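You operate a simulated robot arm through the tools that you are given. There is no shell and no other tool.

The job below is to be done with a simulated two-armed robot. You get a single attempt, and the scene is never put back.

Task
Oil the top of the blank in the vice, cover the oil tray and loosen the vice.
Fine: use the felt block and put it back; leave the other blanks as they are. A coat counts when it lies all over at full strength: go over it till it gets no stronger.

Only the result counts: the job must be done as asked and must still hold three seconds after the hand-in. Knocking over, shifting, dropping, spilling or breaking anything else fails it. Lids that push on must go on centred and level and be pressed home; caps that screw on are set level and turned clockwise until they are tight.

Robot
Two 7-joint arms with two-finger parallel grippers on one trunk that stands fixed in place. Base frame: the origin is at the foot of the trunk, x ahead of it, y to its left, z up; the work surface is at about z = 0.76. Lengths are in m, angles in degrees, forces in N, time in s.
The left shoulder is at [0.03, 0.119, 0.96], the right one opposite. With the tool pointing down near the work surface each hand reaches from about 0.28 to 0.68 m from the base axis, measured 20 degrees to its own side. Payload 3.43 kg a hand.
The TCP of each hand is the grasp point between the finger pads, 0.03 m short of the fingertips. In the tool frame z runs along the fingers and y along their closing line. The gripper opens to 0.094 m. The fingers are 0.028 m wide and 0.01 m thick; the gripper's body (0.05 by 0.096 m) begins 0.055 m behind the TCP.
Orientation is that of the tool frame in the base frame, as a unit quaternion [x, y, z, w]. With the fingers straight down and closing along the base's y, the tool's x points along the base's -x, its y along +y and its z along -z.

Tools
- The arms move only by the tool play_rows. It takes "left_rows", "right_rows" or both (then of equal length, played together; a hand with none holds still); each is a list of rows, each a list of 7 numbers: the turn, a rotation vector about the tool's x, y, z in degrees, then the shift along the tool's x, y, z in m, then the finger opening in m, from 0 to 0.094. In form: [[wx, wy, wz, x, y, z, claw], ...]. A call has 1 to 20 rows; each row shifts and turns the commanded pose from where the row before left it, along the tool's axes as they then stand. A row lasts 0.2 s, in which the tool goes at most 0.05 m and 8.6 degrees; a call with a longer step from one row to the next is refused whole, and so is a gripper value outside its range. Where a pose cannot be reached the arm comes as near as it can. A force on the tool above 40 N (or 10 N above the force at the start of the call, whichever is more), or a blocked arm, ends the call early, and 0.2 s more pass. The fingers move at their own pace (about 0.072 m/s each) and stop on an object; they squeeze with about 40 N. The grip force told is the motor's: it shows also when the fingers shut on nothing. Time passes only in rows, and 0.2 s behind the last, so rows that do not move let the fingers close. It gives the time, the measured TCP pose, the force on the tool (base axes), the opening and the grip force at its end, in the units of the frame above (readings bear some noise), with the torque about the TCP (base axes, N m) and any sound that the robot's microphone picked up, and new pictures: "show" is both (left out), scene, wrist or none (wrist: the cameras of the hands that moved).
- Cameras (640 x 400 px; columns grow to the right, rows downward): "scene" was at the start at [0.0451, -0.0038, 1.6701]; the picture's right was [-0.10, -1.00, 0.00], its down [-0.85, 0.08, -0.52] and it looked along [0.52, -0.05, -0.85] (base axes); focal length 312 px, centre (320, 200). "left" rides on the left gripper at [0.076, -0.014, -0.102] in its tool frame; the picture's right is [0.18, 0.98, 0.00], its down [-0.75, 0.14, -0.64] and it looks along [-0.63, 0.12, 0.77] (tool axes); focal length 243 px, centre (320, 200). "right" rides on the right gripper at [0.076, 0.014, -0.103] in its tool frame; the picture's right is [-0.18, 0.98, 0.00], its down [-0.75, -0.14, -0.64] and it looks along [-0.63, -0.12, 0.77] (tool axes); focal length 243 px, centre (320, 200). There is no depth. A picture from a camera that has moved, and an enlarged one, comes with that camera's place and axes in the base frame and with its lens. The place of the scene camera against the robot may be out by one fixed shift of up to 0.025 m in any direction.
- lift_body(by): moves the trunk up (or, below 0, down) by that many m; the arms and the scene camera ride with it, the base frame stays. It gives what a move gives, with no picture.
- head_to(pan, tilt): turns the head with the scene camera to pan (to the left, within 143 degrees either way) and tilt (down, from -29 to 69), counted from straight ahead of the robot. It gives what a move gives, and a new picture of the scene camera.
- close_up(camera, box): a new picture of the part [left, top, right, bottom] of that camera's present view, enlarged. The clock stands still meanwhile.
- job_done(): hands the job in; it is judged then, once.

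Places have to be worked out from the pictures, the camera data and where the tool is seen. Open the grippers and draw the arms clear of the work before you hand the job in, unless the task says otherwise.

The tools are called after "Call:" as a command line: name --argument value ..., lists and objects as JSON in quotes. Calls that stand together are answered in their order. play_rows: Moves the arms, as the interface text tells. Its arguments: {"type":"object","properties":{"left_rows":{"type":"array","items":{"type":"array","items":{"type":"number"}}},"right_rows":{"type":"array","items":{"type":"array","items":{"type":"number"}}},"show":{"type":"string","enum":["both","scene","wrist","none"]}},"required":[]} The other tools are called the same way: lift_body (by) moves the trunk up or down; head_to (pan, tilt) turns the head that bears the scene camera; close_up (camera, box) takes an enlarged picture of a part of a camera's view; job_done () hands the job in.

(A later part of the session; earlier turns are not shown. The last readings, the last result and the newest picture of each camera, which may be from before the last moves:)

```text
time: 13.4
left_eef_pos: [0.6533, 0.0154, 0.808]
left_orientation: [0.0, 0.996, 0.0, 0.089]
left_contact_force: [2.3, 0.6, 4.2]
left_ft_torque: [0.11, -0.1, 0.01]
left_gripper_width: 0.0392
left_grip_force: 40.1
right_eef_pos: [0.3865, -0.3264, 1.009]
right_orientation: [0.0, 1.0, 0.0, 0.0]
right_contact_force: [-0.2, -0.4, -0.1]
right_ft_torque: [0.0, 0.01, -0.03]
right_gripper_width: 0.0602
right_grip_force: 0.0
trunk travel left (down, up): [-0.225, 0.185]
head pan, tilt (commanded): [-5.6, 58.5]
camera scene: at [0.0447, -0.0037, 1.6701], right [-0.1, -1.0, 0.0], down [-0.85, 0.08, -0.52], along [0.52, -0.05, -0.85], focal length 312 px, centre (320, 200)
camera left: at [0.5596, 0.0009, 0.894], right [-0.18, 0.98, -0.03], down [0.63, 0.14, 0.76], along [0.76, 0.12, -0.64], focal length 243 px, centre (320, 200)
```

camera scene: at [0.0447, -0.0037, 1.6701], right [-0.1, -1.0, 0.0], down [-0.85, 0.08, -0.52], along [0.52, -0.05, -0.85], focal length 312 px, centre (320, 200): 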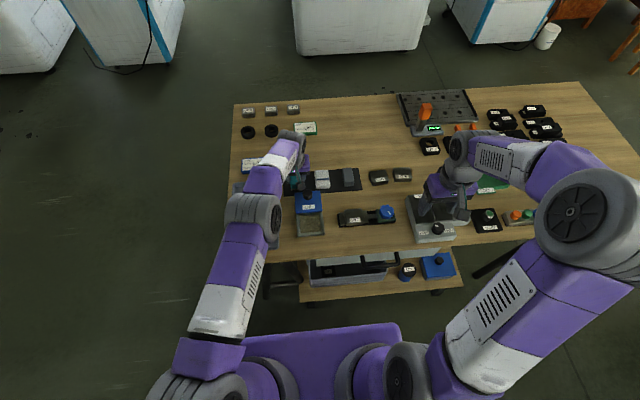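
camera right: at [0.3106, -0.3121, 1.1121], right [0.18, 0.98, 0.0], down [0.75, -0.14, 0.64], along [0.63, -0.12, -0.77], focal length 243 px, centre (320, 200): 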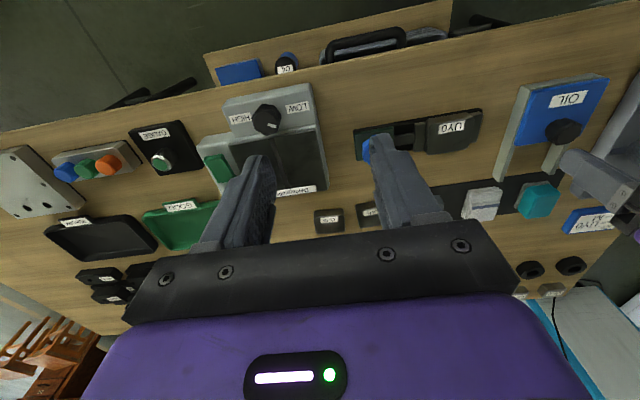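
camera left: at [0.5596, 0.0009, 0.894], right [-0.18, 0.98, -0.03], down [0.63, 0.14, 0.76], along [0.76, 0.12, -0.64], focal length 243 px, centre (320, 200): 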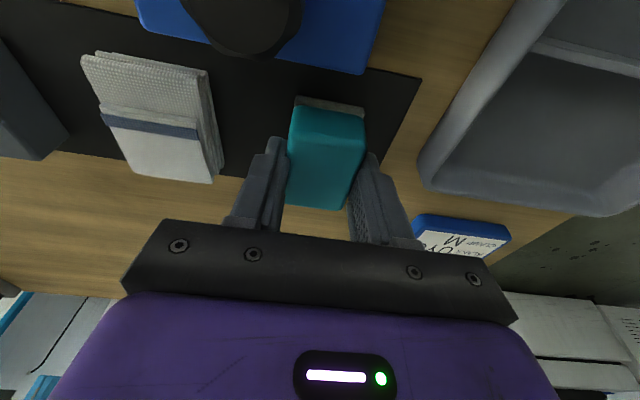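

The block is held (39 mm, 40 N) at TCP (0.6533, 0.0154, 0.808), which I note for putting it back. I lift it 9 cm and look.

Call:
play_rows --left_rows '[[0, 0, 0, -0.0026, 0, -0.0148, 0.025], [0, 0, 0, -0.0052, 0, -0.0295, 0.025], [0, 0, 0, -0.0078, 0, -0.0443, 0.025], [0, 0, 0, 0, 0, 0, 0.025]]' --show "both"

```text
time: 14.4
left_eef_pos: [0.6526, 0.0133, 0.8951]
left_orientation: [0.0, 0.996, -0.001, 0.087]
left_contact_force: [0.1, -0.1, -0.5]
left_ft_torque: [0.01, 0.02, -0.01]
left_gripper_width: 0.0391
left_grip_force: 40.2
right_eef_pos: [0.387, -0.3269, 1.0082]
right_orientation: [0.0, 1.0, 0.0, 0.0]
right_contact_force: [0.1, 0.3, 0.3]
right_ft_torque: [0.0, 0.01, -0.01]
right_gripper_width: 0.0599
right_grip_force: 0.0
trunk travel left (down, up): [-0.225, 0.185]
head pan, tilt (commanded): [-5.6, 58.5]
camera scene: at [0.0458, -0.0038, 1.67], right [-0.1, -1.0, 0.0], down [-0.85, 0.08, -0.52], along [0.52, -0.05, -0.85], focal length 312 px, centre (320, 200)
camera left: at [0.5588, -0.0005, 0.9827], right [-0.18, 0.98, -0.03], down [0.63, 0.14, 0.76], along [0.75, 0.12, -0.65], focal length 243 px, centre (320, 200)
```

scene: 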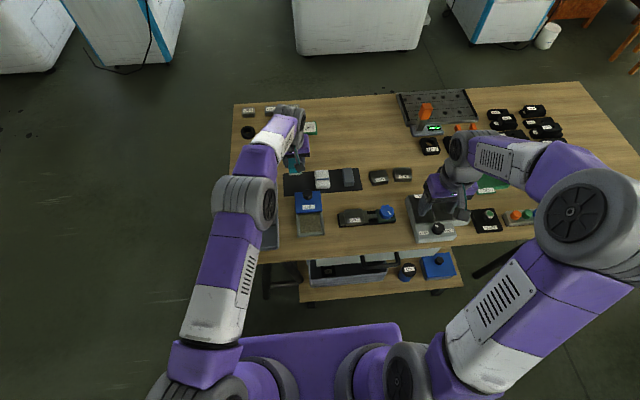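
left: 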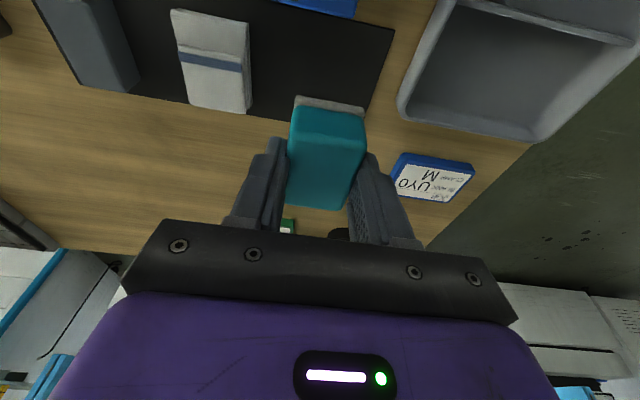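

The felt block is held level and clear. I carry it back over the open oil tray, keeping the same tilt, at z≈0.895.

Call:
play_rows --left_rows '[[0, 0, 0, 0.0404, -0.0085, -0.0071, 0.025], [0, 0, 0, 0.0404, -0.0085, -0.0071, 0.025], [0, 0, 0, 0.0404, -0.0085, -0.0071, 0.025], [0, 0, 0, 0.0404, -0.0085, -0.0071, 0.025], [0, 0, 0, 0, 0, 0, 0.025]]' --show "both"

```text
time: 15.6
left_eef_pos: [0.4895, -0.0193, 0.8949]
left_orientation: [0.0, 0.996, 0.0, 0.087]
left_contact_force: [0.9, -0.2, -0.2]
left_ft_torque: [0.01, -0.02, 0.01]
left_gripper_width: 0.0389
left_grip_force: 39.6
right_eef_pos: [0.3878, -0.3262, 1.0091]
right_orientation: [0.0, 1.0, 0.001, 0.0]
right_contact_force: [-0.1, -0.9, -0.5]
right_ft_torque: [-0.01, -0.03, -0.02]
right_gripper_width: 0.0599
right_grip_force: 0.1
trunk travel left (down, up): [-0.225, 0.185]
head pan, tilt (commanded): [-5.6, 58.5]
camera scene: at [0.0456, -0.0035, 1.6701], right [-0.1, -1.0, 0.0], down [-0.85, 0.08, -0.52], along [0.52, -0.05, -0.85], focal length 312 px, centre (320, 200)
camera left: at [0.3956, -0.0336, 0.9827], right [-0.18, 0.98, -0.03], down [0.63, 0.14, 0.76], along [0.75, 0.12, -0.65], focal length 243 px, centre (320, 200)
```

scene: 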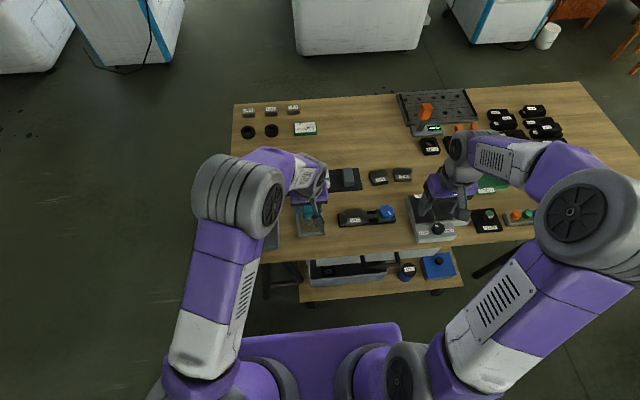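
left: 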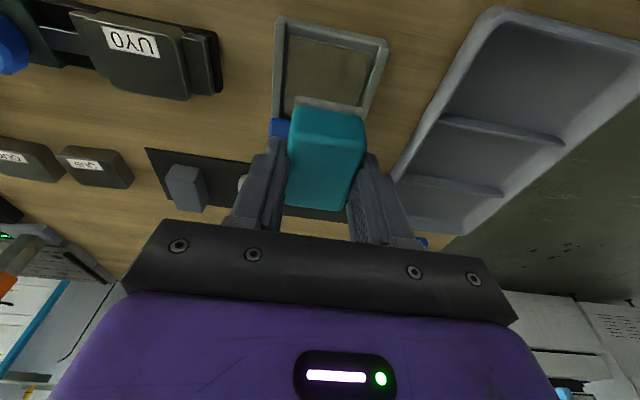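

The block is above the tray. I zoom to check the tray interior edges against the block before lowering.

Call:
close_up --camera "left" --box '[250, 0, 410, 140]'

Call:
close_up --camera "right" --box '[480, 60, 640, 200]'

```text
2.86 times, centred on (330, 70) of left
camera zoom: at [0.3956, -0.0336, 0.9827], right [-0.18, 0.98, -0.03], down [0.63, 0.14, 0.76], along [0.75, 0.12, -0.65], focal length 693 px, centre (291, 571)
```

zoom: 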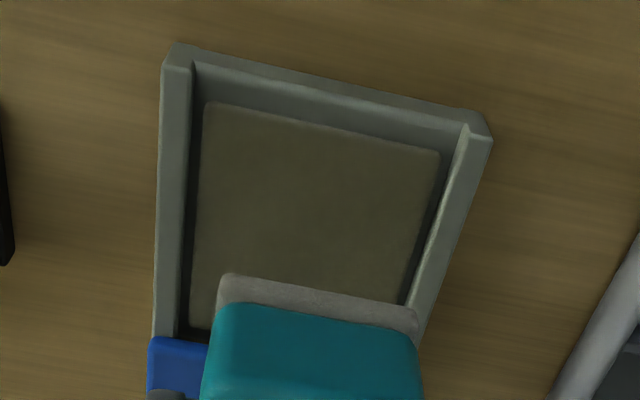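

```text
2.86 times, centred on (560, 130) of right
camera zoom: at [0.3109, -0.3118, 1.1121], right [0.18, 0.98, 0.0], down [0.75, -0.14, 0.64], along [0.63, -0.12, -0.77], focal length 693 px, centre (-366, 400)
```

zoom: 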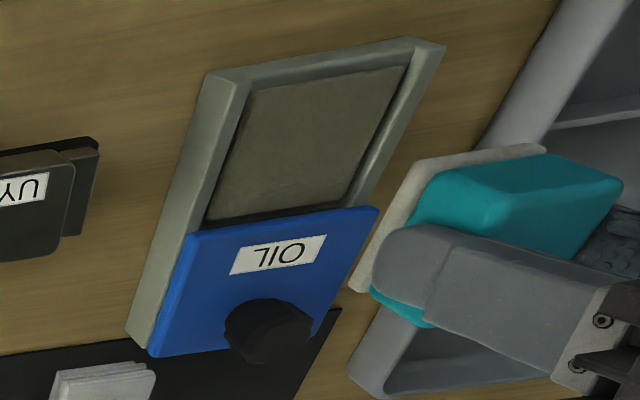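

The pad spans x 0.460–0.525, y -0.052–0.013 and the block fits inside it with the lid edge 4 mm clear. I lower to TCP z≈0.828 and check forces.

Call:
play_rows --left_rows '[[0, 0, 0, 0.0052, 0, 0.0296, 0.025], [0, 0, 0, 0.0043, 0, 0.0246, 0.025], [0, 0, 0, 0.0021, 0, 0.0118, 0.025], [0, 0, 0, 0, 0, 0, 0.025]]' --show "wrist"

```text
time: 16.6
left_eef_pos: [0.4896, -0.0204, 0.8297]
left_orientation: [0.0, 0.996, 0.0, 0.088]
left_contact_force: [0.2, 0.4, 0.0]
left_ft_torque: [-0.02, -0.03, 0.0]
left_gripper_width: 0.0389
left_grip_force: 40.5
right_eef_pos: [0.3876, -0.3264, 1.0098]
right_orientation: [0.0, 1.0, 0.0, 0.0]
right_contact_force: [0.6, 0.1, 0.2]
right_ft_torque: [-0.03, -0.02, -0.04]
right_gripper_width: 0.0601
right_grip_force: 0.0
trunk travel left (down, up): [-0.225, 0.185]
head pan, tilt (commanded): [-5.6, 58.5]
camera left: at [0.3954, -0.0352, 0.9162], right [-0.18, 0.98, -0.03], down [0.63, 0.14, 0.76], along [0.76, 0.12, -0.64], focal length 243 px, centre (320, 200)
```

left: 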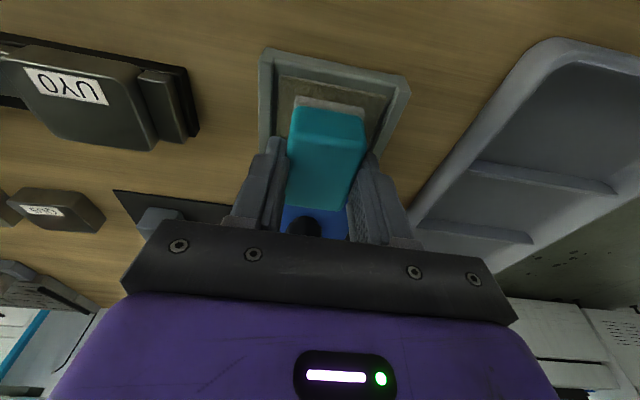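

No contact yet and the block lines up inside the tray. I go down in 2 mm steps, watching the force.

Call:
play_rows --left_rows '[[0, 0, 0, 0.0003, 0, 0.002, 0.025], [0, 0, 0, 0.0003, 0, 0.002, 0.025], [0, 0, 0, 0.0004, 0, 0.002, 0.025], [0, 0, 0, 0.0003, 0, 0.002, 0.025]]' --show "none"

```text
time: 17.6
left_eef_pos: [0.4894, -0.0199, 0.8251]
left_orientation: [0.0, 0.996, -0.002, 0.091]
left_contact_force: [-3.7, 4.6, 27.4]
left_ft_torque: [0.19, 0.55, 0.02]
left_gripper_width: 0.039
left_grip_force: 40.3
right_eef_pos: [0.3863, -0.3262, 1.0111]
right_orientation: [-0.001, 1.0, 0.0, 0.001]
right_contact_force: [0.3, 0.7, 0.2]
right_ft_torque: [-0.04, 0.0, 0.01]
right_gripper_width: 0.0598
right_grip_force: 0.0
trunk travel left (down, up): [-0.225, 0.185]
head pan, tilt (commanded): [-5.6, 58.5]
```

Contact at about z 0.826 with 27 N up. I look to confirm the felt is on the pad, not on a wall.

Call:
close_up --camera "left" --box '[240, 30, 420, 220]'

Call:
close_up --camera "right" --box '[480, 60, 640, 200]'

Call:
close_up --camera "scene" --box '[270, 150, 370, 250]'

```text
2.11 times, centred on (330, 125) of left
camera zoom: at [0.3956, -0.034, 0.9105], right [-0.18, 0.98, -0.04], down [0.63, 0.14, 0.77], along [0.76, 0.12, -0.64], focal length 511 px, centre (299, 358)
```

zoom: 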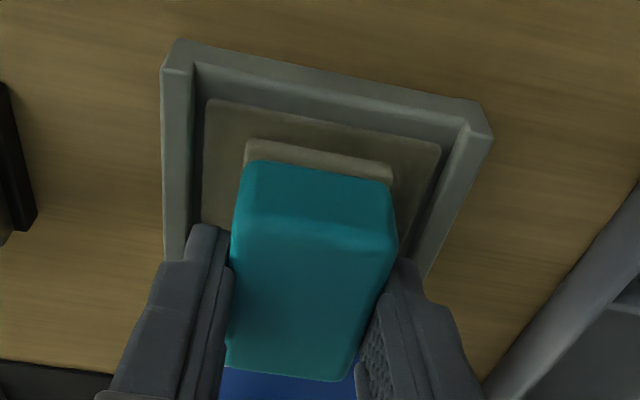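

```text
2.86 times, centred on (560, 130) of right
camera zoom: at [0.3087, -0.3116, 1.1132], right [0.18, 0.98, 0.0], down [0.75, -0.14, 0.64], along [0.63, -0.12, -0.77], focal length 693 px, centre (-366, 400)
```

zoom: 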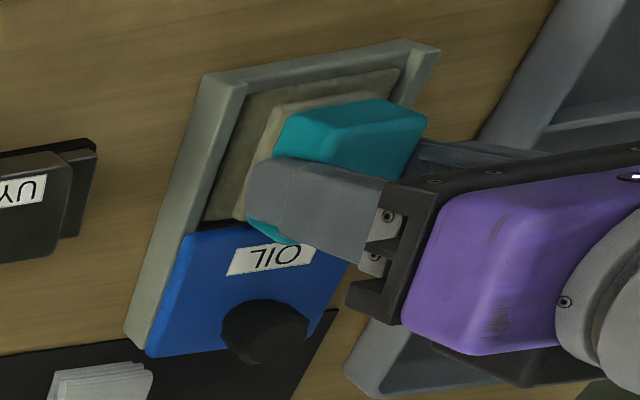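

```text
4.00 times, centred on (320, 200) of scene
camera zoom: at [0.0422, -0.0032, 1.6705], right [-0.1, -1.0, 0.0], down [-0.85, 0.08, -0.52], along [0.52, -0.05, -0.85], focal length 1247 px, centre (320, 200)
```

zoom: 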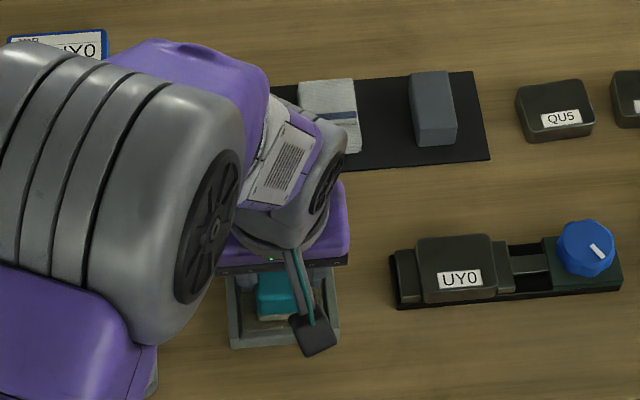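

The felt lies flat on the pad and its edge has turned tan, so it is taking up oil. I ease the pressure slightly, move it a few mm sideways both ways, then lift out.

Call:
play_rows --left_rows '[[0, 0, 0, -0.0003, 0, -0.0015, 0.025], [0, 0, 0, 0, 0.004, 0, 0.025], [0, 0, 0, 0, -0.004, 0, 0.025], [0, 0, 0, 0, -0.004, 0, 0.025], [0, 0, 0, 0, 0.004, 0, 0.025], [0, 0, 0, 0, 0, 0, 0.025], [0, 0, 0, -0.0026, 0, -0.0148, 0.025], [0, 0, 0, -0.0052, 0, -0.0295, 0.025], [0, 0, 0, -0.0026, 0, -0.0148, 0.025], [0, 0, 0, 0, 0, 0, 0.025]]' --show "both"

```text
time: 19.8
left_eef_pos: [0.4885, -0.0187, 0.8822]
left_orientation: [0.0, 0.996, 0.0, 0.087]
left_contact_force: [0.1, 0.4, -0.4]
left_ft_torque: [0.01, -0.01, 0.0]
left_gripper_width: 0.039
left_grip_force: 39.6
right_eef_pos: [0.3866, -0.3258, 1.0109]
right_orientation: [0.0, 1.0, 0.0, 0.001]
right_contact_force: [0.4, 0.1, 0.3]
right_ft_torque: [0.0, -0.02, 0.01]
right_gripper_width: 0.0601
right_grip_force: 0.0
trunk travel left (down, up): [-0.225, 0.185]
head pan, tilt (commanded): [-5.6, 58.5]
camera scene: at [0.0451, -0.0038, 1.6701], right [-0.1, -1.0, 0.0], down [-0.85, 0.08, -0.52], along [0.52, -0.05, -0.85], focal length 312 px, centre (320, 200)
camera left: at [0.3956, -0.0333, 0.9697], right [-0.18, 0.98, -0.03], down [0.63, 0.14, 0.76], along [0.75, 0.12, -0.65], focal length 243 px, centre (320, 200)
```

scene: 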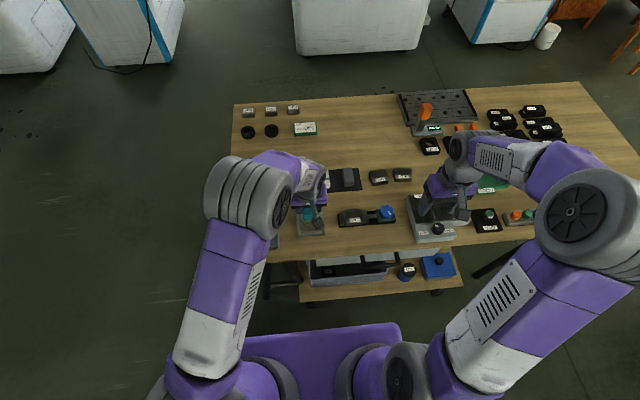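
left: 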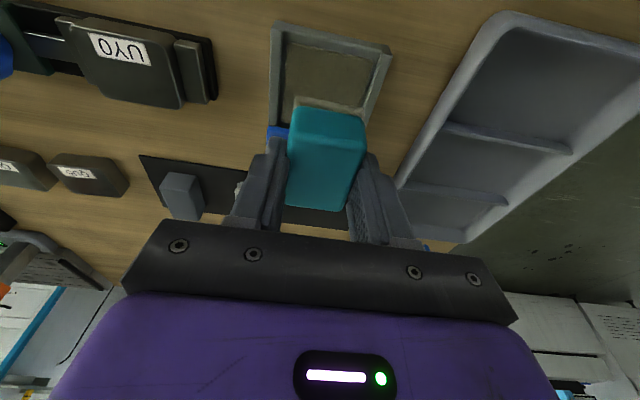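

The felt is loaded. I carry it over the blank in the vice, centre (0.493,-0.158), and move the right hand outward at the same time to leave room.

Call:
play_rows --left_rows '[[0, 0, 0, -0.001, -0.0348, 0.0002, 0.025], [0, 0, 0, -0.001, -0.0348, 0.0002, 0.025], [0, 0, 0, -0.001, -0.0347, 0.0002, 0.025], [0, 0, 0, -0.001, -0.0347, 0.0001, 0.025], [0, 0, 0, 0, 0, 0, 0.025]]' --right_rows '[[0, 0, 0, 0, -0.02, 0, 0.06], [0, 0, 0, 0, -0.02, 0, 0.06], [0, 0, 0, 0, -0.02, 0, 0.06], [0, 0, 0, 0, -0.01, 0, 0.06], [0, 0, 0, 0, 0, 0, 0.06]]' --show "both"

```text
time: 21.0
left_eef_pos: [0.4939, -0.1594, 0.8813]
left_orientation: [0.0, 0.996, 0.0, 0.087]
left_contact_force: [0.3, -0.7, 0.0]
left_ft_torque: [-0.03, -0.03, 0.0]
left_gripper_width: 0.0392
left_grip_force: 40.0
right_eef_pos: [0.3882, -0.3956, 1.0102]
right_orientation: [0.001, 1.0, 0.0, 0.0]
right_contact_force: [-0.9, 1.1, -0.5]
right_ft_torque: [0.02, 0.0, 0.0]
right_gripper_width: 0.06
right_grip_force: 0.1
trunk travel left (down, up): [-0.225, 0.185]
head pan, tilt (commanded): [-5.6, 58.5]
camera scene: at [0.0451, -0.0035, 1.6701], right [-0.1, -1.0, 0.0], down [-0.85, 0.08, -0.52], along [0.52, -0.05, -0.85], focal length 312 px, centre (320, 200)
camera right: at [0.3106, -0.3823, 1.1118], right [0.18, 0.98, 0.0], down [0.75, -0.14, 0.64], along [0.63, -0.12, -0.77], focal length 243 px, centre (320, 200)
camera left: at [0.3998, -0.1732, 0.9688], right [-0.18, 0.98, -0.03], down [0.63, 0.14, 0.76], along [0.75, 0.12, -0.65], focal length 243 px, centre (320, 200)
```

scene: 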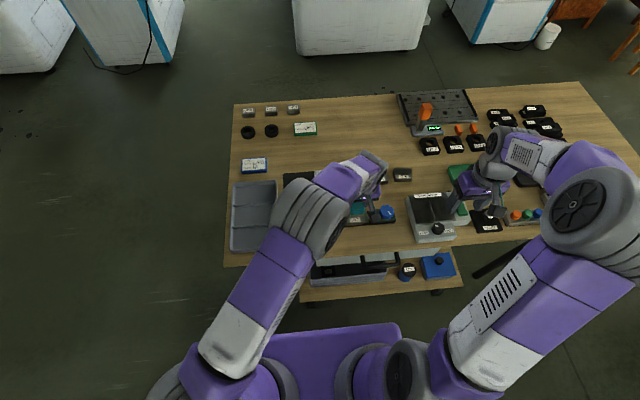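
right: 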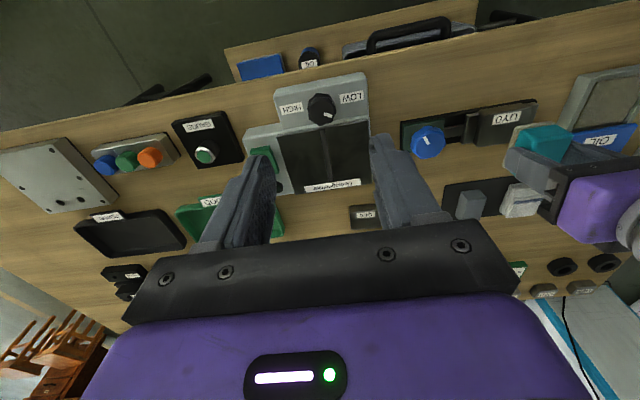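
left: 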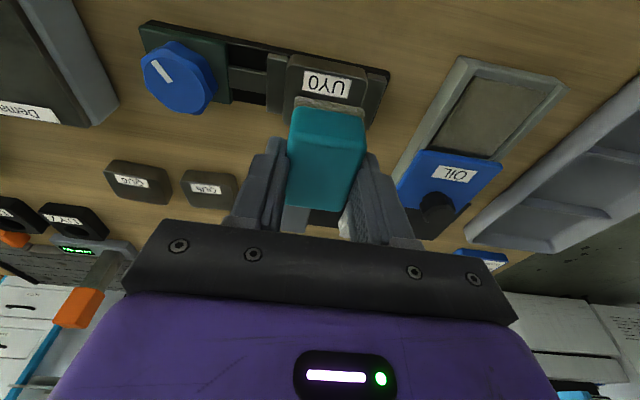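

The block hangs over the blank. I lower to about 4 mm above expected contact, then in 1.5 mm steps until light contact.

Call:
play_rows --left_rows '[[0, 0, 0, 0.0038, 0, 0.0217, 0.025], [0, 0, 0, 0.0026, 0, 0.0147, 0.025], [0, 0, 0, 0.0003, 0, 0.0015, 0.025], [0, 0, 0, 0.0003, 0, 0.0015, 0.025], [0, 0, 0, 0, 0, 0, 0.025]]' --show "wrist"

```text
time: 22.2
left_eef_pos: [0.4927, -0.1587, 0.8416]
left_orientation: [0.0, 0.996, 0.001, 0.088]
left_contact_force: [-1.3, 1.0, -0.6]
left_ft_torque: [-0.01, 0.01, 0.01]
left_gripper_width: 0.0389
left_grip_force: 40.4
right_eef_pos: [0.3874, -0.3965, 1.0087]
right_orientation: [0.001, 1.0, 0.0, 0.0]
right_contact_force: [0.0, 0.2, 0.1]
right_ft_torque: [0.0, -0.02, 0.02]
right_gripper_width: 0.06
right_grip_force: 0.1
trunk travel left (down, up): [-0.225, 0.185]
head pan, tilt (commanded): [-5.6, 58.5]
camera left: at [0.4002, -0.1729, 0.9292], right [-0.18, 0.98, -0.03], down [0.63, 0.14, 0.76], along [0.76, 0.12, -0.64], focal length 243 px, centre (320, 200)
```

left: 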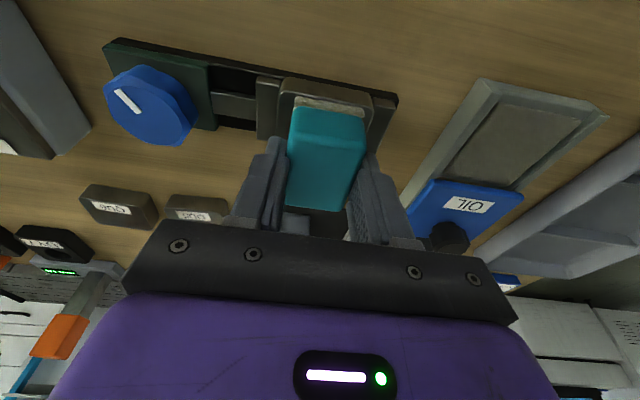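

Still no contact at z 0.8416. I continue down in 1 mm steps.

Call:
play_rows --left_rows '[[0, 0, 0, 0.0002, 0, 0.001, 0.025], [0, 0, 0, 0.0002, 0, 0.001, 0.025], [0, 0, 0, 0.0002, 0, 0.001, 0.025], [0, 0, 0, 0.0002, 0, 0.001, 0.025]]' --show "none"

```text
time: 23.2
left_eef_pos: [0.4932, -0.1594, 0.8373]
left_orientation: [0.001, 0.996, 0.0, 0.089]
left_contact_force: [0.8, -0.5, -0.5]
left_ft_torque: [-0.01, -0.01, -0.01]
left_gripper_width: 0.0391
left_grip_force: 39.7
right_eef_pos: [0.3878, -0.396, 1.0081]
right_orientation: [0.0, 1.0, 0.0, 0.0]
right_contact_force: [0.0, -0.3, 0.2]
right_ft_torque: [0.03, -0.01, -0.01]
right_gripper_width: 0.0602
right_grip_force: 0.0
trunk travel left (down, up): [-0.225, 0.185]
head pan, tilt (commanded): [-5.6, 58.5]
```

No contact yet at 0.8373. I go on down in 1 mm steps.

Call:
play_rows --left_rows '[[0, 0, 0, 0.0002, 0, 0.001, 0.025], [0, 0, 0, 0.0002, 0, 0.001, 0.025], [0, 0, 0, 0.0002, 0, 0.001, 0.025]]' --show "wrist"

```text
time: 24.0
left_eef_pos: [0.493, -0.1593, 0.8354]
left_orientation: [0.0, 0.996, -0.001, 0.089]
left_contact_force: [-0.5, 0.5, 10.4]
left_ft_torque: [0.05, 0.09, 0.02]
left_gripper_width: 0.0391
left_grip_force: 40.0
right_eef_pos: [0.3865, -0.3967, 1.0095]
right_orientation: [0.0, 1.0, 0.001, 0.0]
right_contact_force: [0.9, -0.8, -0.4]
right_ft_torque: [-0.03, -0.02, 0.02]
right_gripper_width: 0.0598
right_grip_force: 0.0
trunk travel left (down, up): [-0.225, 0.185]
head pan, tilt (commanded): [-5.6, 58.5]
camera left: at [0.3992, -0.173, 0.9231], right [-0.18, 0.98, -0.03], down [0.63, 0.14, 0.76], along [0.76, 0.12, -0.64], focal length 243 px, centre (320, 200)
```

left: 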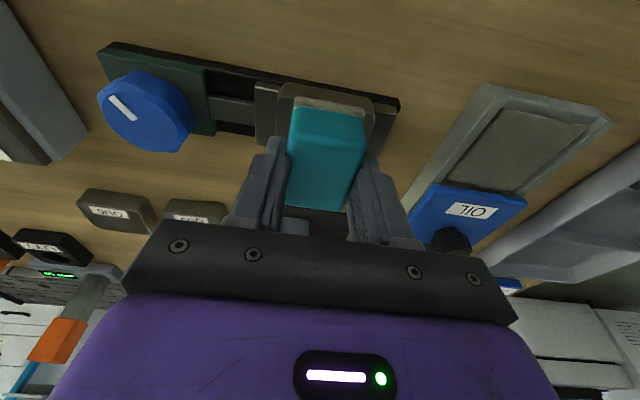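

Light contact, 10 N. I rub the felt over the blank with ±16 mm sweeps across y and ±3 mm in x so all of the top is covered.

Call:
play_rows --left_rows '[[0, 0, 0, 0, 0.008, 0, 0.025], [0, 0, 0, 0, 0.008, 0, 0.025], [0, 0, 0, -0.003, -0.008, 0.0005, 0.025], [0, 0, 0, 0, -0.008, 0, 0.025], [0, 0, 0, 0, -0.008, 0, 0.025], [0, 0, 0, 0, -0.008, 0, 0.025], [0, 0, 0, 0.006, 0.008, -0.001, 0.025], [0, 0, 0, 0, 0.008, 0, 0.025], [0, 0, 0, 0, 0.008, 0, 0.025], [0, 0, 0, 0, 0.008, 0, 0.025], [0, 0, 0, -0.003, -0.008, 0.0005, 0.025], [0, 0, 0, 0, -0.008, 0, 0.025], [0, 0, 0, 0, -0.008, 0, 0.025], [0, 0, 0, 0, -0.008, 0, 0.025], [0, 0, 0, 0, 0.008, 0, 0.025], [0, 0, 0, 0, 0.008, 0, 0.025], [0, 0, 0, 0, 0, 0, 0.025]]' --show "wrist"

```text
time: 27.6
left_eef_pos: [0.4917, -0.16, 0.8347]
left_orientation: [0.0, 0.996, -0.001, 0.088]
left_contact_force: [-1.3, -6.4, 15.6]
left_ft_torque: [-0.2, 0.04, 0.0]
left_gripper_width: 0.039
left_grip_force: 40.0
right_eef_pos: [0.386, -0.3981, 1.0095]
right_orientation: [0.001, 1.0, 0.0, 0.001]
right_contact_force: [-0.1, 0.1, -0.8]
right_ft_torque: [-0.03, -0.01, -0.01]
right_gripper_width: 0.0599
right_grip_force: 0.2
trunk travel left (down, up): [-0.225, 0.185]
head pan, tilt (commanded): [-5.6, 58.5]
camera left: at [0.3988, -0.1739, 0.9227], right [-0.18, 0.98, -0.03], down [0.63, 0.14, 0.76], along [0.76, 0.12, -0.64], focal length 243 px, centre (320, 200)
```

left: 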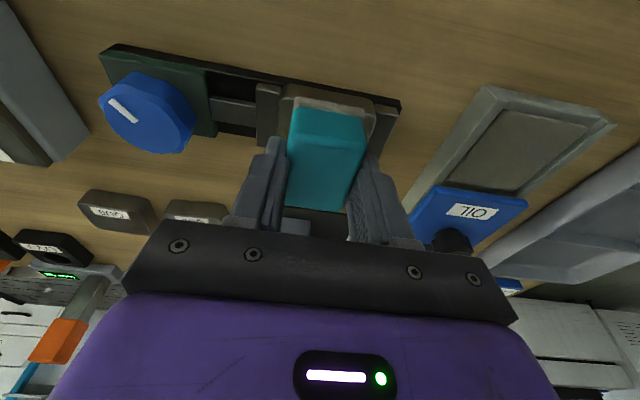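

One set of passes is done. I lift and swing back over the oil tray so I can see the blank's surface.

Call:
play_rows --left_rows '[[0, 0, 0, -0.0026, 0, -0.0148, 0.025], [0, 0, 0, -0.0056, 0, -0.0315, 0.025], [0, 0, 0, 0.001, 0.0348, -0.0001, 0.025], [0, 0, 0, 0.001, 0.0348, -0.0001, 0.025], [0, 0, 0, 0.001, 0.0347, -0.0001, 0.025], [0, 0, 0, 0.0005, 0.0347, 0, 0.025], [0, 0, 0, 0, 0, 0, 0.025]]' --show "both"

Call:
close_up --camera "scene" --box '[325, 195, 405, 245]'

Call:
close_up --camera "left" --box '[60, 0, 230, 120]'

Call:
close_up --camera "right" --box '[400, 80, 560, 180]'

```text
time: 29.2
left_eef_pos: [0.4876, -0.018, 0.882]
left_orientation: [0.0, 0.996, 0.0, 0.087]
left_contact_force: [-0.3, 0.6, -0.8]
left_ft_torque: [0.0, -0.04, -0.01]
left_gripper_width: 0.0391
left_grip_force: 39.9
right_eef_pos: [0.3867, -0.3965, 1.0094]
right_orientation: [0.0, 1.0, 0.0, 0.0]
right_contact_force: [-1.1, -0.1, -0.3]
right_ft_torque: [-0.02, 0.0, -0.01]
right_gripper_width: 0.0601
right_grip_force: 0.0
trunk travel left (down, up): [-0.225, 0.185]
head pan, tilt (commanded): [-5.6, 58.5]
camera scene: at [0.0452, -0.0042, 1.6701], right [-0.1, -1.0, 0.0], down [-0.85, 0.08, -0.52], along [0.52, -0.05, -0.85], focal length 312 px, centre (320, 200)
camera left: at [0.3947, -0.0316, 0.9694], right [-0.18, 0.98, -0.03], down [0.63, 0.14, 0.76], along [0.76, 0.12, -0.64], focal length 243 px, centre (320, 200)
```

scene: 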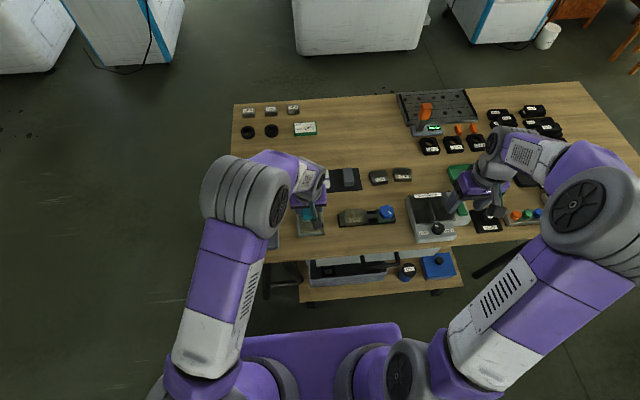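
left: 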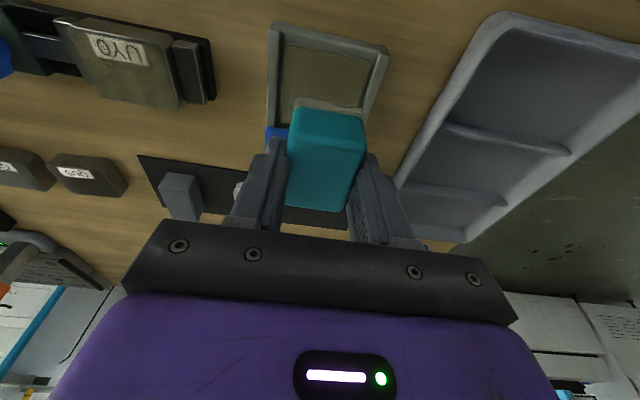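

```text
8.00 times, centred on (365, 220) of scene
camera zoom: at [0.0452, -0.0042, 1.6701], right [-0.1, -1.0, 0.0], down [-0.85, 0.08, -0.52], along [0.52, -0.05, -0.85], focal length 2494 px, centre (-40, 40)
```

zoom: 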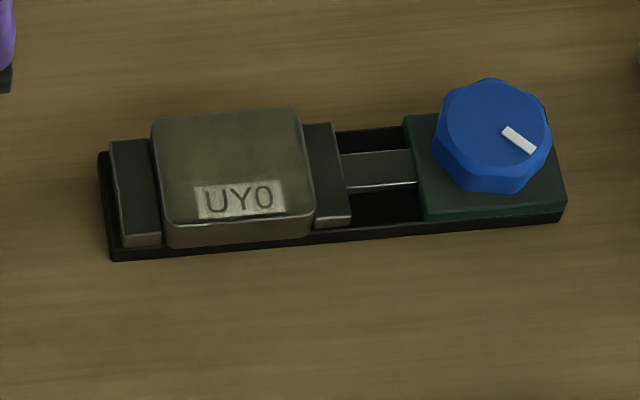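

```text
3.33 times, centred on (145, 60) of left
camera zoom: at [0.3947, -0.0316, 0.9694], right [-0.18, 0.98, -0.03], down [0.63, 0.14, 0.76], along [0.76, 0.12, -0.64], focal length 809 px, centre (903, 667)
```

zoom: 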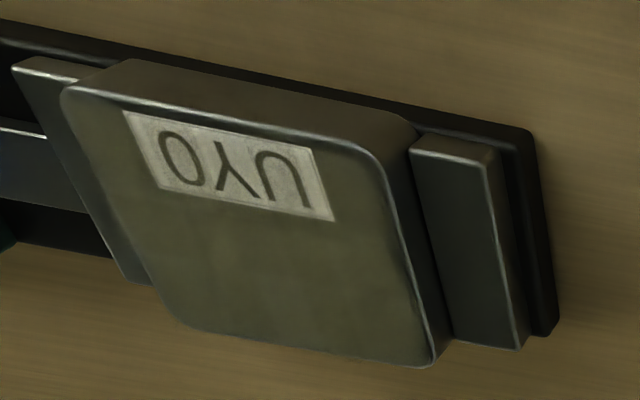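

```text
4.00 times, centred on (480, 130) of right
camera zoom: at [0.3107, -0.3825, 1.1115], right [0.18, 0.98, 0.0], down [0.75, -0.14, 0.64], along [0.63, -0.12, -0.77], focal length 970 px, centre (-320, 480)
```

zoom: 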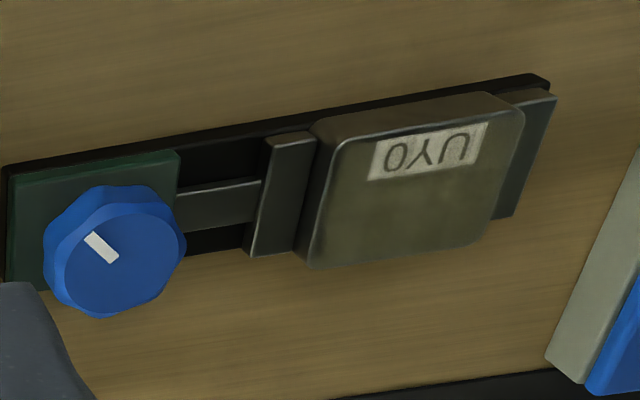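

A tan oil film now covers the blank, though still slightly uneven. I dip the felt again in the tray with light pressure and lift out.

Call:
play_rows --left_rows '[[0, 0, 0, 0.003, -0.001, 0.02, 0.025], [0, 0, 0, 0.003, -0.001, 0.018, 0.025], [0, 0, 0, 0.0024, 0, 0.0145, 0.025], [0, 0, 0, 0.0006, 0, 0.003, 0.025], [0, 0, 0, 0.0003, 0, 0.0021, 0.025], [0, 0, 0, 0, 0, 0, 0.025], [0, 0, 0, 0, 0.005, 0, 0.025], [0, 0, 0, 0, -0.005, 0, 0.025], [0, 0, 0, 0, -0.005, 0, 0.025], [0, 0, 0, 0, 0.005, 0, 0.025], [0, 0, 0, 0, 0, 0, 0.025]]' --show "wrist"

```text
time: 31.6
left_eef_pos: [0.49, -0.0217, 0.8233]
left_orientation: [-0.001, 0.996, 0.0, 0.088]
left_contact_force: [-0.7, -1.1, 3.5]
left_ft_torque: [-0.03, -0.09, -0.03]
left_gripper_width: 0.0389
left_grip_force: 39.4
right_eef_pos: [0.3874, -0.3965, 1.0097]
right_orientation: [0.0, 1.0, -0.001, 0.0]
right_contact_force: [-0.4, -0.4, 0.3]
right_ft_torque: [0.0, 0.05, 0.0]
right_gripper_width: 0.0603
right_grip_force: 0.0
trunk travel left (down, up): [-0.225, 0.185]
head pan, tilt (commanded): [-5.6, 58.5]
camera left: at [0.3963, -0.0358, 0.911], right [-0.18, 0.98, -0.03], down [0.63, 0.14, 0.76], along [0.76, 0.12, -0.64], focal length 243 px, centre (320, 200)
```

left: 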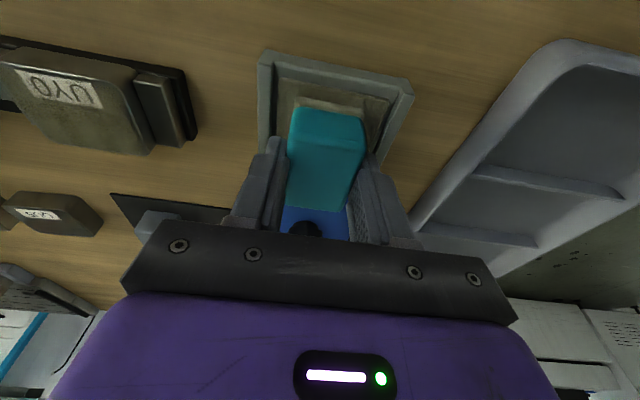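

Contact is 3.5 N; I press 1.5 mm more for a moment, then lift and carry the felt back over the blank.

Call:
play_rows --left_rows '[[0, 0, 0, 0.0003, 0, 0.0015, 0.025], [0, 0, 0, 0, 0, 0, 0.025], [0, 0, 0, 0, 0, 0, 0.025], [0, 0, 0, -0.0029, 0, -0.0162, 0.025], [0, 0, 0, -0.0052, 0, -0.0295, 0.025], [0, 0, 0, -0.0018, 0, -0.01, 0.025], [0, 0, 0, -0.0005, -0.0345, 0.0001, 0.025], [0, 0, 0, -0.0005, -0.0345, 0.0001, 0.025], [0, 0, 0, -0.0005, -0.0345, 0.0001, 0.025], [0, 0, 0, -0.0005, -0.0345, 0.0001, 0.025], [0, 0, 0, 0, 0, 0, 0.025]]' --show "none"

```text
time: 34.0
left_eef_pos: [0.493, -0.1602, 0.8793]
left_orientation: [0.0, 0.996, 0.0, 0.088]
left_contact_force: [-0.4, 0.3, -0.5]
left_ft_torque: [-0.01, -0.02, 0.03]
left_gripper_width: 0.0392
left_grip_force: 40.7
right_eef_pos: [0.3873, -0.3971, 1.009]
right_orientation: [0.0, 1.0, 0.0, 0.001]
right_contact_force: [0.5, -0.1, -0.1]
right_ft_torque: [0.02, 0.0, 0.0]
right_gripper_width: 0.06
right_grip_force: 0.0
trunk travel left (down, up): [-0.225, 0.185]
head pan, tilt (commanded): [-5.6, 58.5]
```

At the blank again, z 0.879. I lower to contact and repeat the rubbing sweeps with a slightly wider x wobble.

Call:
play_rows --left_rows '[[0, 0, 0, 0.0038, 0, 0.022, 0.025], [0, 0, 0, 0.0029, 0, 0.0165, 0.025], [0, 0, 0, 0.001, 0, 0.0053, 0.025], [0, 0, 0, 0, 0.008, 0, 0.025], [0, 0, 0, 0, 0.008, 0, 0.025], [0, 0, 0, 0.004, -0.008, -0.0007, 0.025], [0, 0, 0, 0, -0.008, 0, 0.025], [0, 0, 0, 0, -0.008, 0, 0.025], [0, 0, 0, 0, -0.008, 0, 0.025], [0, 0, 0, -0.008, 0, 0.0014, 0.025], [0, 0, 0, 0, 0.008, 0, 0.025], [0, 0, 0, 0, 0.008, 0, 0.025], [0, 0, 0, 0, 0.008, 0, 0.025], [0, 0, 0, 0, 0.008, 0, 0.025], [0, 0, 0, 0.004, -0.008, -0.0007, 0.025], [0, 0, 0, 0, -0.008, 0, 0.025], [0, 0, 0, 0, -0.008, 0, 0.025], [0, 0, 0, 0, -0.008, 0, 0.025], [0, 0, 0, 0, 0.008, 0, 0.025], [0, 0, 0, 0, 0.008, 0, 0.025]]' --show "none"

```text
time: 38.2
left_eef_pos: [0.4894, -0.1634, 0.8353]
left_orientation: [0.0, 0.996, -0.002, 0.089]
left_contact_force: [-3.2, -7.5, 24.6]
left_ft_torque: [-0.09, 0.13, 0.02]
left_gripper_width: 0.0391
left_grip_force: 40.7
right_eef_pos: [0.3862, -0.3966, 1.0098]
right_orientation: [0.0, 1.0, 0.001, 0.001]
right_contact_force: [0.7, -0.5, -0.1]
right_ft_torque: [0.01, -0.02, -0.02]
right_gripper_width: 0.0601
right_grip_force: 0.1
trunk travel left (down, up): [-0.225, 0.185]
head pan, tilt (commanded): [-5.6, 58.5]
```

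The force is 25 N, so I raise 1.5 mm and make another set of sweeps, then lift and swing clear to look at the coat.

Call:
play_rows --left_rows '[[0, 0, 0, -0.0003, 0, -0.0015, 0.025], [0, 0, 0, -0.004, 0.008, 0.0007, 0.025], [0, 0, 0, 0, 0.009, 0, 0.025], [0, 0, 0, 0, -0.008, 0, 0.025], [0, 0, 0, 0, -0.009, 0, 0.025], [0, 0, 0, 0, -0.009, 0, 0.025], [0, 0, 0, 0, -0.008, 0, 0.025], [0, 0, 0, 0.006, 0.008, -0.001, 0.025], [0, 0, 0, 0, 0.009, 0, 0.025], [0, 0, 0, 0, 0.009, 0, 0.025], [0, 0, 0, 0, 0.008, 0, 0.025], [0, 0, 0, 0, -0.017, 0, 0.025], [0, 0, 0, -0.0028, 0, -0.0148, 0.025], [0, 0, 0, -0.0056, 0, -0.0315, 0.025], [0, 0, 0, 0.001, 0.0348, -0.0001, 0.025], [0, 0, 0, 0.001, 0.0348, -0.0001, 0.025], [0, 0, 0, 0, 0.0347, -0.0001, 0.025], [0, 0, 0, 0, 0.0347, 0, 0.025], [0, 0, 0, 0, 0, 0, 0.025]]' --show "wrist"

Call:
close_up --camera "scene" --box '[325, 195, 405, 245]'

Call:
close_up --camera "left" --box '[60, 0, 230, 120]'

Call:
close_up --camera "right" --box '[400, 80, 560, 180]'

```text
time: 42.2
left_eef_pos: [0.4868, -0.0195, 0.8829]
left_orientation: [0.0, 0.996, 0.0, 0.089]
left_contact_force: [0.5, -0.3, -0.9]
left_ft_torque: [0.0, 0.0, 0.03]
left_gripper_width: 0.039
left_grip_force: 39.7
right_eef_pos: [0.3879, -0.3955, 1.0093]
right_orientation: [0.0, 1.0, 0.0, -0.001]
right_contact_force: [-0.5, 0.2, 0.0]
right_ft_torque: [0.03, 0.0, 0.01]
right_gripper_width: 0.06
right_grip_force: 0.0
trunk travel left (down, up): [-0.225, 0.185]
head pan, tilt (commanded): [-5.6, 58.5]
camera left: at [0.3938, -0.0337, 0.9693], right [-0.18, 0.98, -0.03], down [0.63, 0.14, 0.76], along [0.76, 0.12, -0.64], focal length 243 px, centre (320, 200)
```

left: 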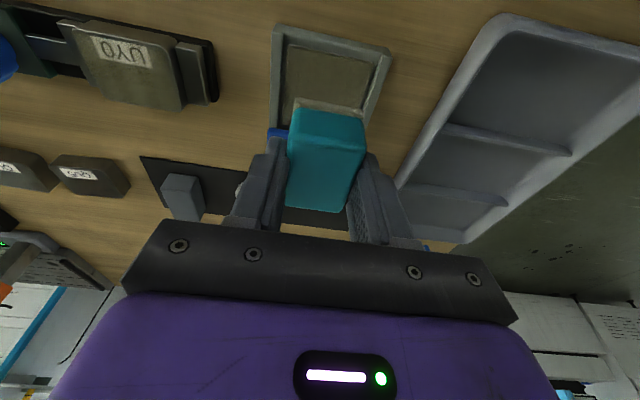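

```text
8.00 times, centred on (365, 220) of scene
camera zoom: at [0.0451, -0.0042, 1.6701], right [-0.1, -1.0, 0.0], down [-0.85, 0.08, -0.52], along [0.52, -0.05, -0.85], focal length 2494 px, centre (-40, 40)
```

zoom: 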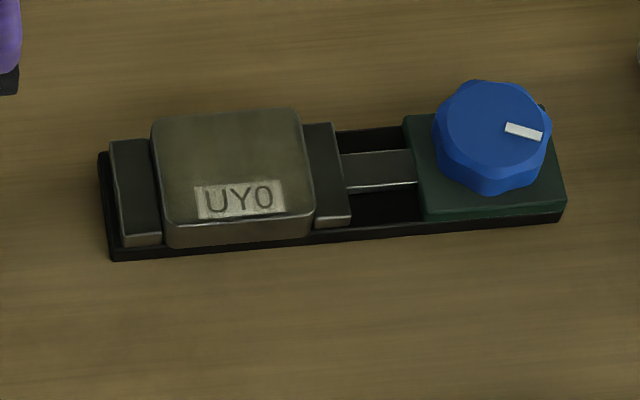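

```text
3.33 times, centred on (145, 60) of left
camera zoom: at [0.3938, -0.0337, 0.9693], right [-0.18, 0.98, -0.03], down [0.63, 0.14, 0.76], along [0.76, 0.12, -0.64], focal length 809 px, centre (903, 667)
```

zoom: 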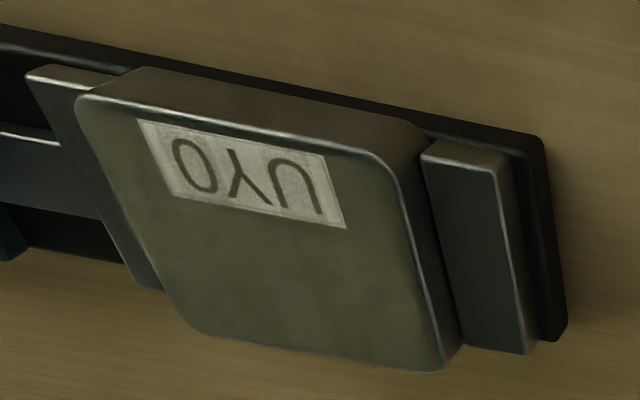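

```text
4.00 times, centred on (480, 130) of right
camera zoom: at [0.3106, -0.3826, 1.1116], right [0.18, 0.98, 0.0], down [0.75, -0.14, 0.64], along [0.63, -0.12, -0.77], focal length 970 px, centre (-320, 480)
```

zoom: 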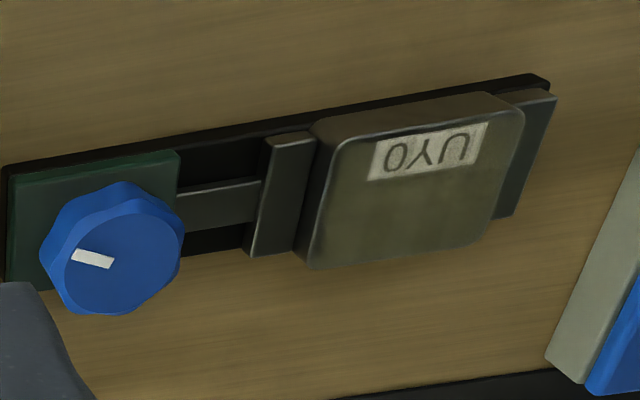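

The coat looks stronger, but the knob's mark has crept about 25° counter-clockwise during rubbing: pushing toward -y back-drives the moving jaw. I zoom in on the coat and the jaw contact before deciding on further passes.

Call:
close_up --camera "scene" --box '[340, 205, 370, 230]'

Call:
close_up --camera "left" --box '[65, 10, 185, 120]'

Call:
close_up --camera "right" --box '[455, 95, 545, 155]'

```text
16.00 times, centred on (355, 218) of scene
camera zoom: at [0.0451, -0.0042, 1.6701], right [-0.1, -1.0, 0.0], down [-0.85, 0.08, -0.52], along [0.52, -0.05, -0.85], focal length 4988 px, centre (-240, -80)
```

zoom: 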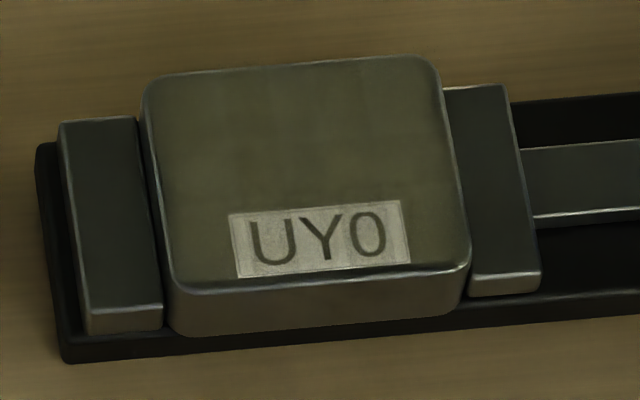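

```text
3.64 times, centred on (125, 65) of left
camera zoom: at [0.3938, -0.0337, 0.9693], right [-0.18, 0.98, -0.03], down [0.63, 0.14, 0.76], along [0.76, 0.12, -0.64], focal length 882 px, centre (1029, 691)
```

zoom: 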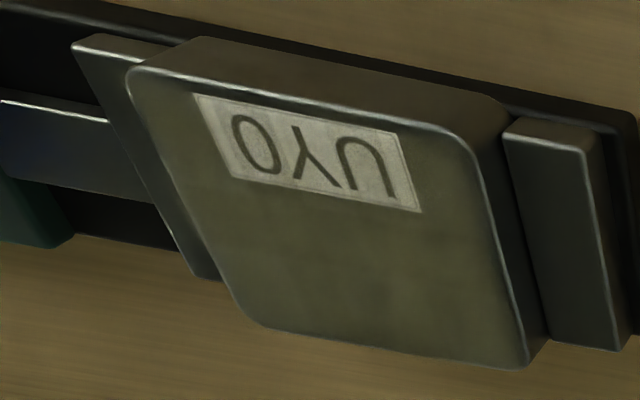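

```text
6.67 times, centred on (500, 125) of right
camera zoom: at [0.3106, -0.3826, 1.1116], right [0.18, 0.98, 0.0], down [0.75, -0.14, 0.64], along [0.63, -0.12, -0.77], focal length 1618 px, centre (-880, 700)
```

zoom: 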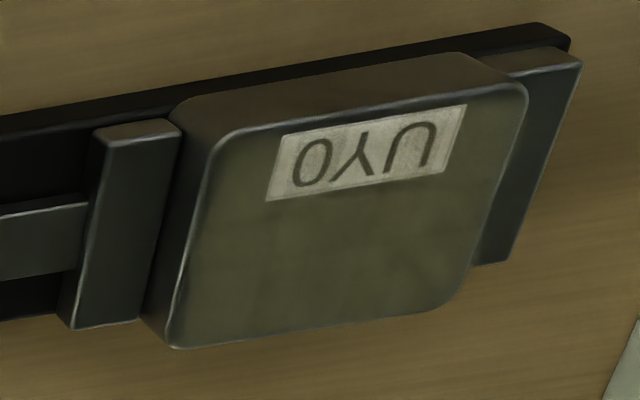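

The coat is weaker along the -y edge and near the label. I dip again and carry the felt to the -y half of the blank; this time I will rub along x so the moving jaw isn't pushed.

Call:
play_rows --left_rows '[[0, 0, 0, 0.002, 0, 0.02, 0.025], [0, 0, 0, 0.003, 0, 0.018, 0.025], [0, 0, 0, 0.0024, 0, 0.0145, 0.025], [0, 0, 0, 0.0008, 0, 0.0045, 0.025], [0, 0, 0, 0.0006, 0, 0.0028, 0.025], [0, 0, 0, 0, 0, 0, 0.025], [0, 0, 0, 0, 0.005, 0, 0.025], [0, 0, 0, 0, -0.005, 0, 0.025], [0, 0, 0, 0, -0.005, 0, 0.025], [0, 0, 0, 0, 0.005, 0, 0.025], [0, 0, 0, 0, 0, 0, 0.025], [0, 0, 0, -0.0029, 0, -0.0162, 0.025], [0, 0, 0, -0.0052, 0, -0.0295, 0.025], [0, 0, 0, -0.0021, 0, -0.0119, 0.025], [0, 0, 0, -0.0007, -0.038, 0.0001, 0.025], [0, 0, 0, -0.0007, -0.038, 0.0001, 0.025], [0, 0, 0, -0.0007, -0.038, 0.0001, 0.025], [0, 0, 0, -0.0007, -0.038, 0.0001, 0.025], [0, 0, 0, 0, 0, 0, 0.025]]' --show "wrist"

```text
time: 46.2
left_eef_pos: [0.4938, -0.1719, 0.8798]
left_orientation: [0.0, 0.996, 0.0, 0.088]
left_contact_force: [-0.1, 0.4, -0.7]
left_ft_torque: [-0.02, 0.04, 0.0]
left_gripper_width: 0.0393
left_grip_force: 39.8
right_eef_pos: [0.3874, -0.3961, 1.0094]
right_orientation: [0.0, 1.0, 0.0, 0.0]
right_contact_force: [-0.2, 1.0, 0.6]
right_ft_torque: [0.01, -0.02, -0.02]
right_gripper_width: 0.0601
right_grip_force: 0.0
trunk travel left (down, up): [-0.225, 0.185]
head pan, tilt (commanded): [-5.6, 58.5]
camera left: at [0.3999, -0.1861, 0.9674], right [-0.18, 0.98, -0.03], down [0.63, 0.14, 0.76], along [0.75, 0.12, -0.65], focal length 243 px, centre (320, 200)
```

left: 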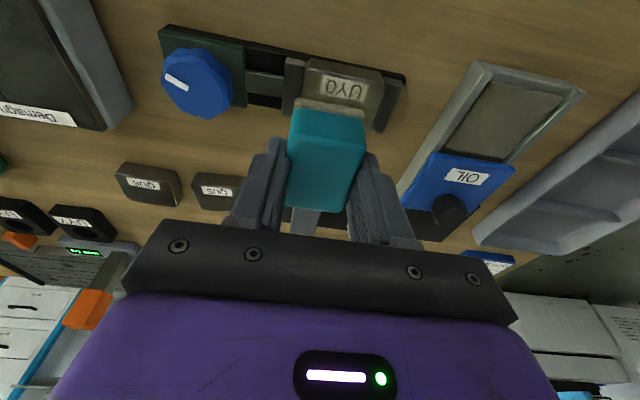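

Over the -y half at z 0.88. I lower to contact and rub along x at y=-0.172, then lift a little and do the same in the middle and start the +y third.

Call:
play_rows --left_rows '[[0, 0, 0, 0.0038, 0, 0.022, 0.025], [0, 0, 0, 0.0029, 0, 0.0165, 0.025], [0, 0, 0, 0.0012, 0, 0.0061, 0.025], [0, 0, 0, -0.0059, 0, 0.001, 0.025], [0, 0, 0, 0.0059, 0, -0.001, 0.025], [0, 0, 0, 0.0059, 0, -0.001, 0.025], [0, 0, 0, -0.0059, 0, 0.001, 0.025], [0, 0, 0, -0.0059, 0, 0.001, 0.025], [0, 0, 0, 0.0059, 0, -0.001, 0.025], [0, 0, 0, 0.0059, 0, -0.001, 0.025], [0, 0, 0, -0.0059, 0, 0.001, 0.025], [0, 0, 0, -0.001, 0.013, -0.0059, 0.025], [0, 0, 0, 0.001, 0, 0.0059, 0.025], [0, 0, 0, -0.0059, 0, 0.001, 0.025], [0, 0, 0, 0.0059, 0, -0.001, 0.025], [0, 0, 0, 0.0059, 0, -0.001, 0.025], [0, 0, 0, -0.0059, 0, 0.001, 0.025], [0, 0, 0, -0.001, 0.013, -0.0059, 0.025], [0, 0, 0, 0.001, 0, 0.0059, 0.025], [0, 0, 0, 0, 0, 0, 0.025]]' --show "none"

```text
time: 50.4
left_eef_pos: [0.493, -0.1458, 0.8356]
left_orientation: [0.001, 0.996, -0.001, 0.088]
left_contact_force: [-0.8, 0.9, 5.0]
left_ft_torque: [0.06, 0.03, -0.03]
left_gripper_width: 0.039
left_grip_force: 40.2
right_eef_pos: [0.3876, -0.3961, 1.0101]
right_orientation: [0.0, 1.0, 0.0, 0.0]
right_contact_force: [0.2, 0.7, 0.1]
right_ft_torque: [0.01, 0.0, 0.0]
right_gripper_width: 0.06
right_grip_force: 0.0
trunk travel left (down, up): [-0.225, 0.185]
head pan, tilt (commanded): [-5.6, 58.5]
```

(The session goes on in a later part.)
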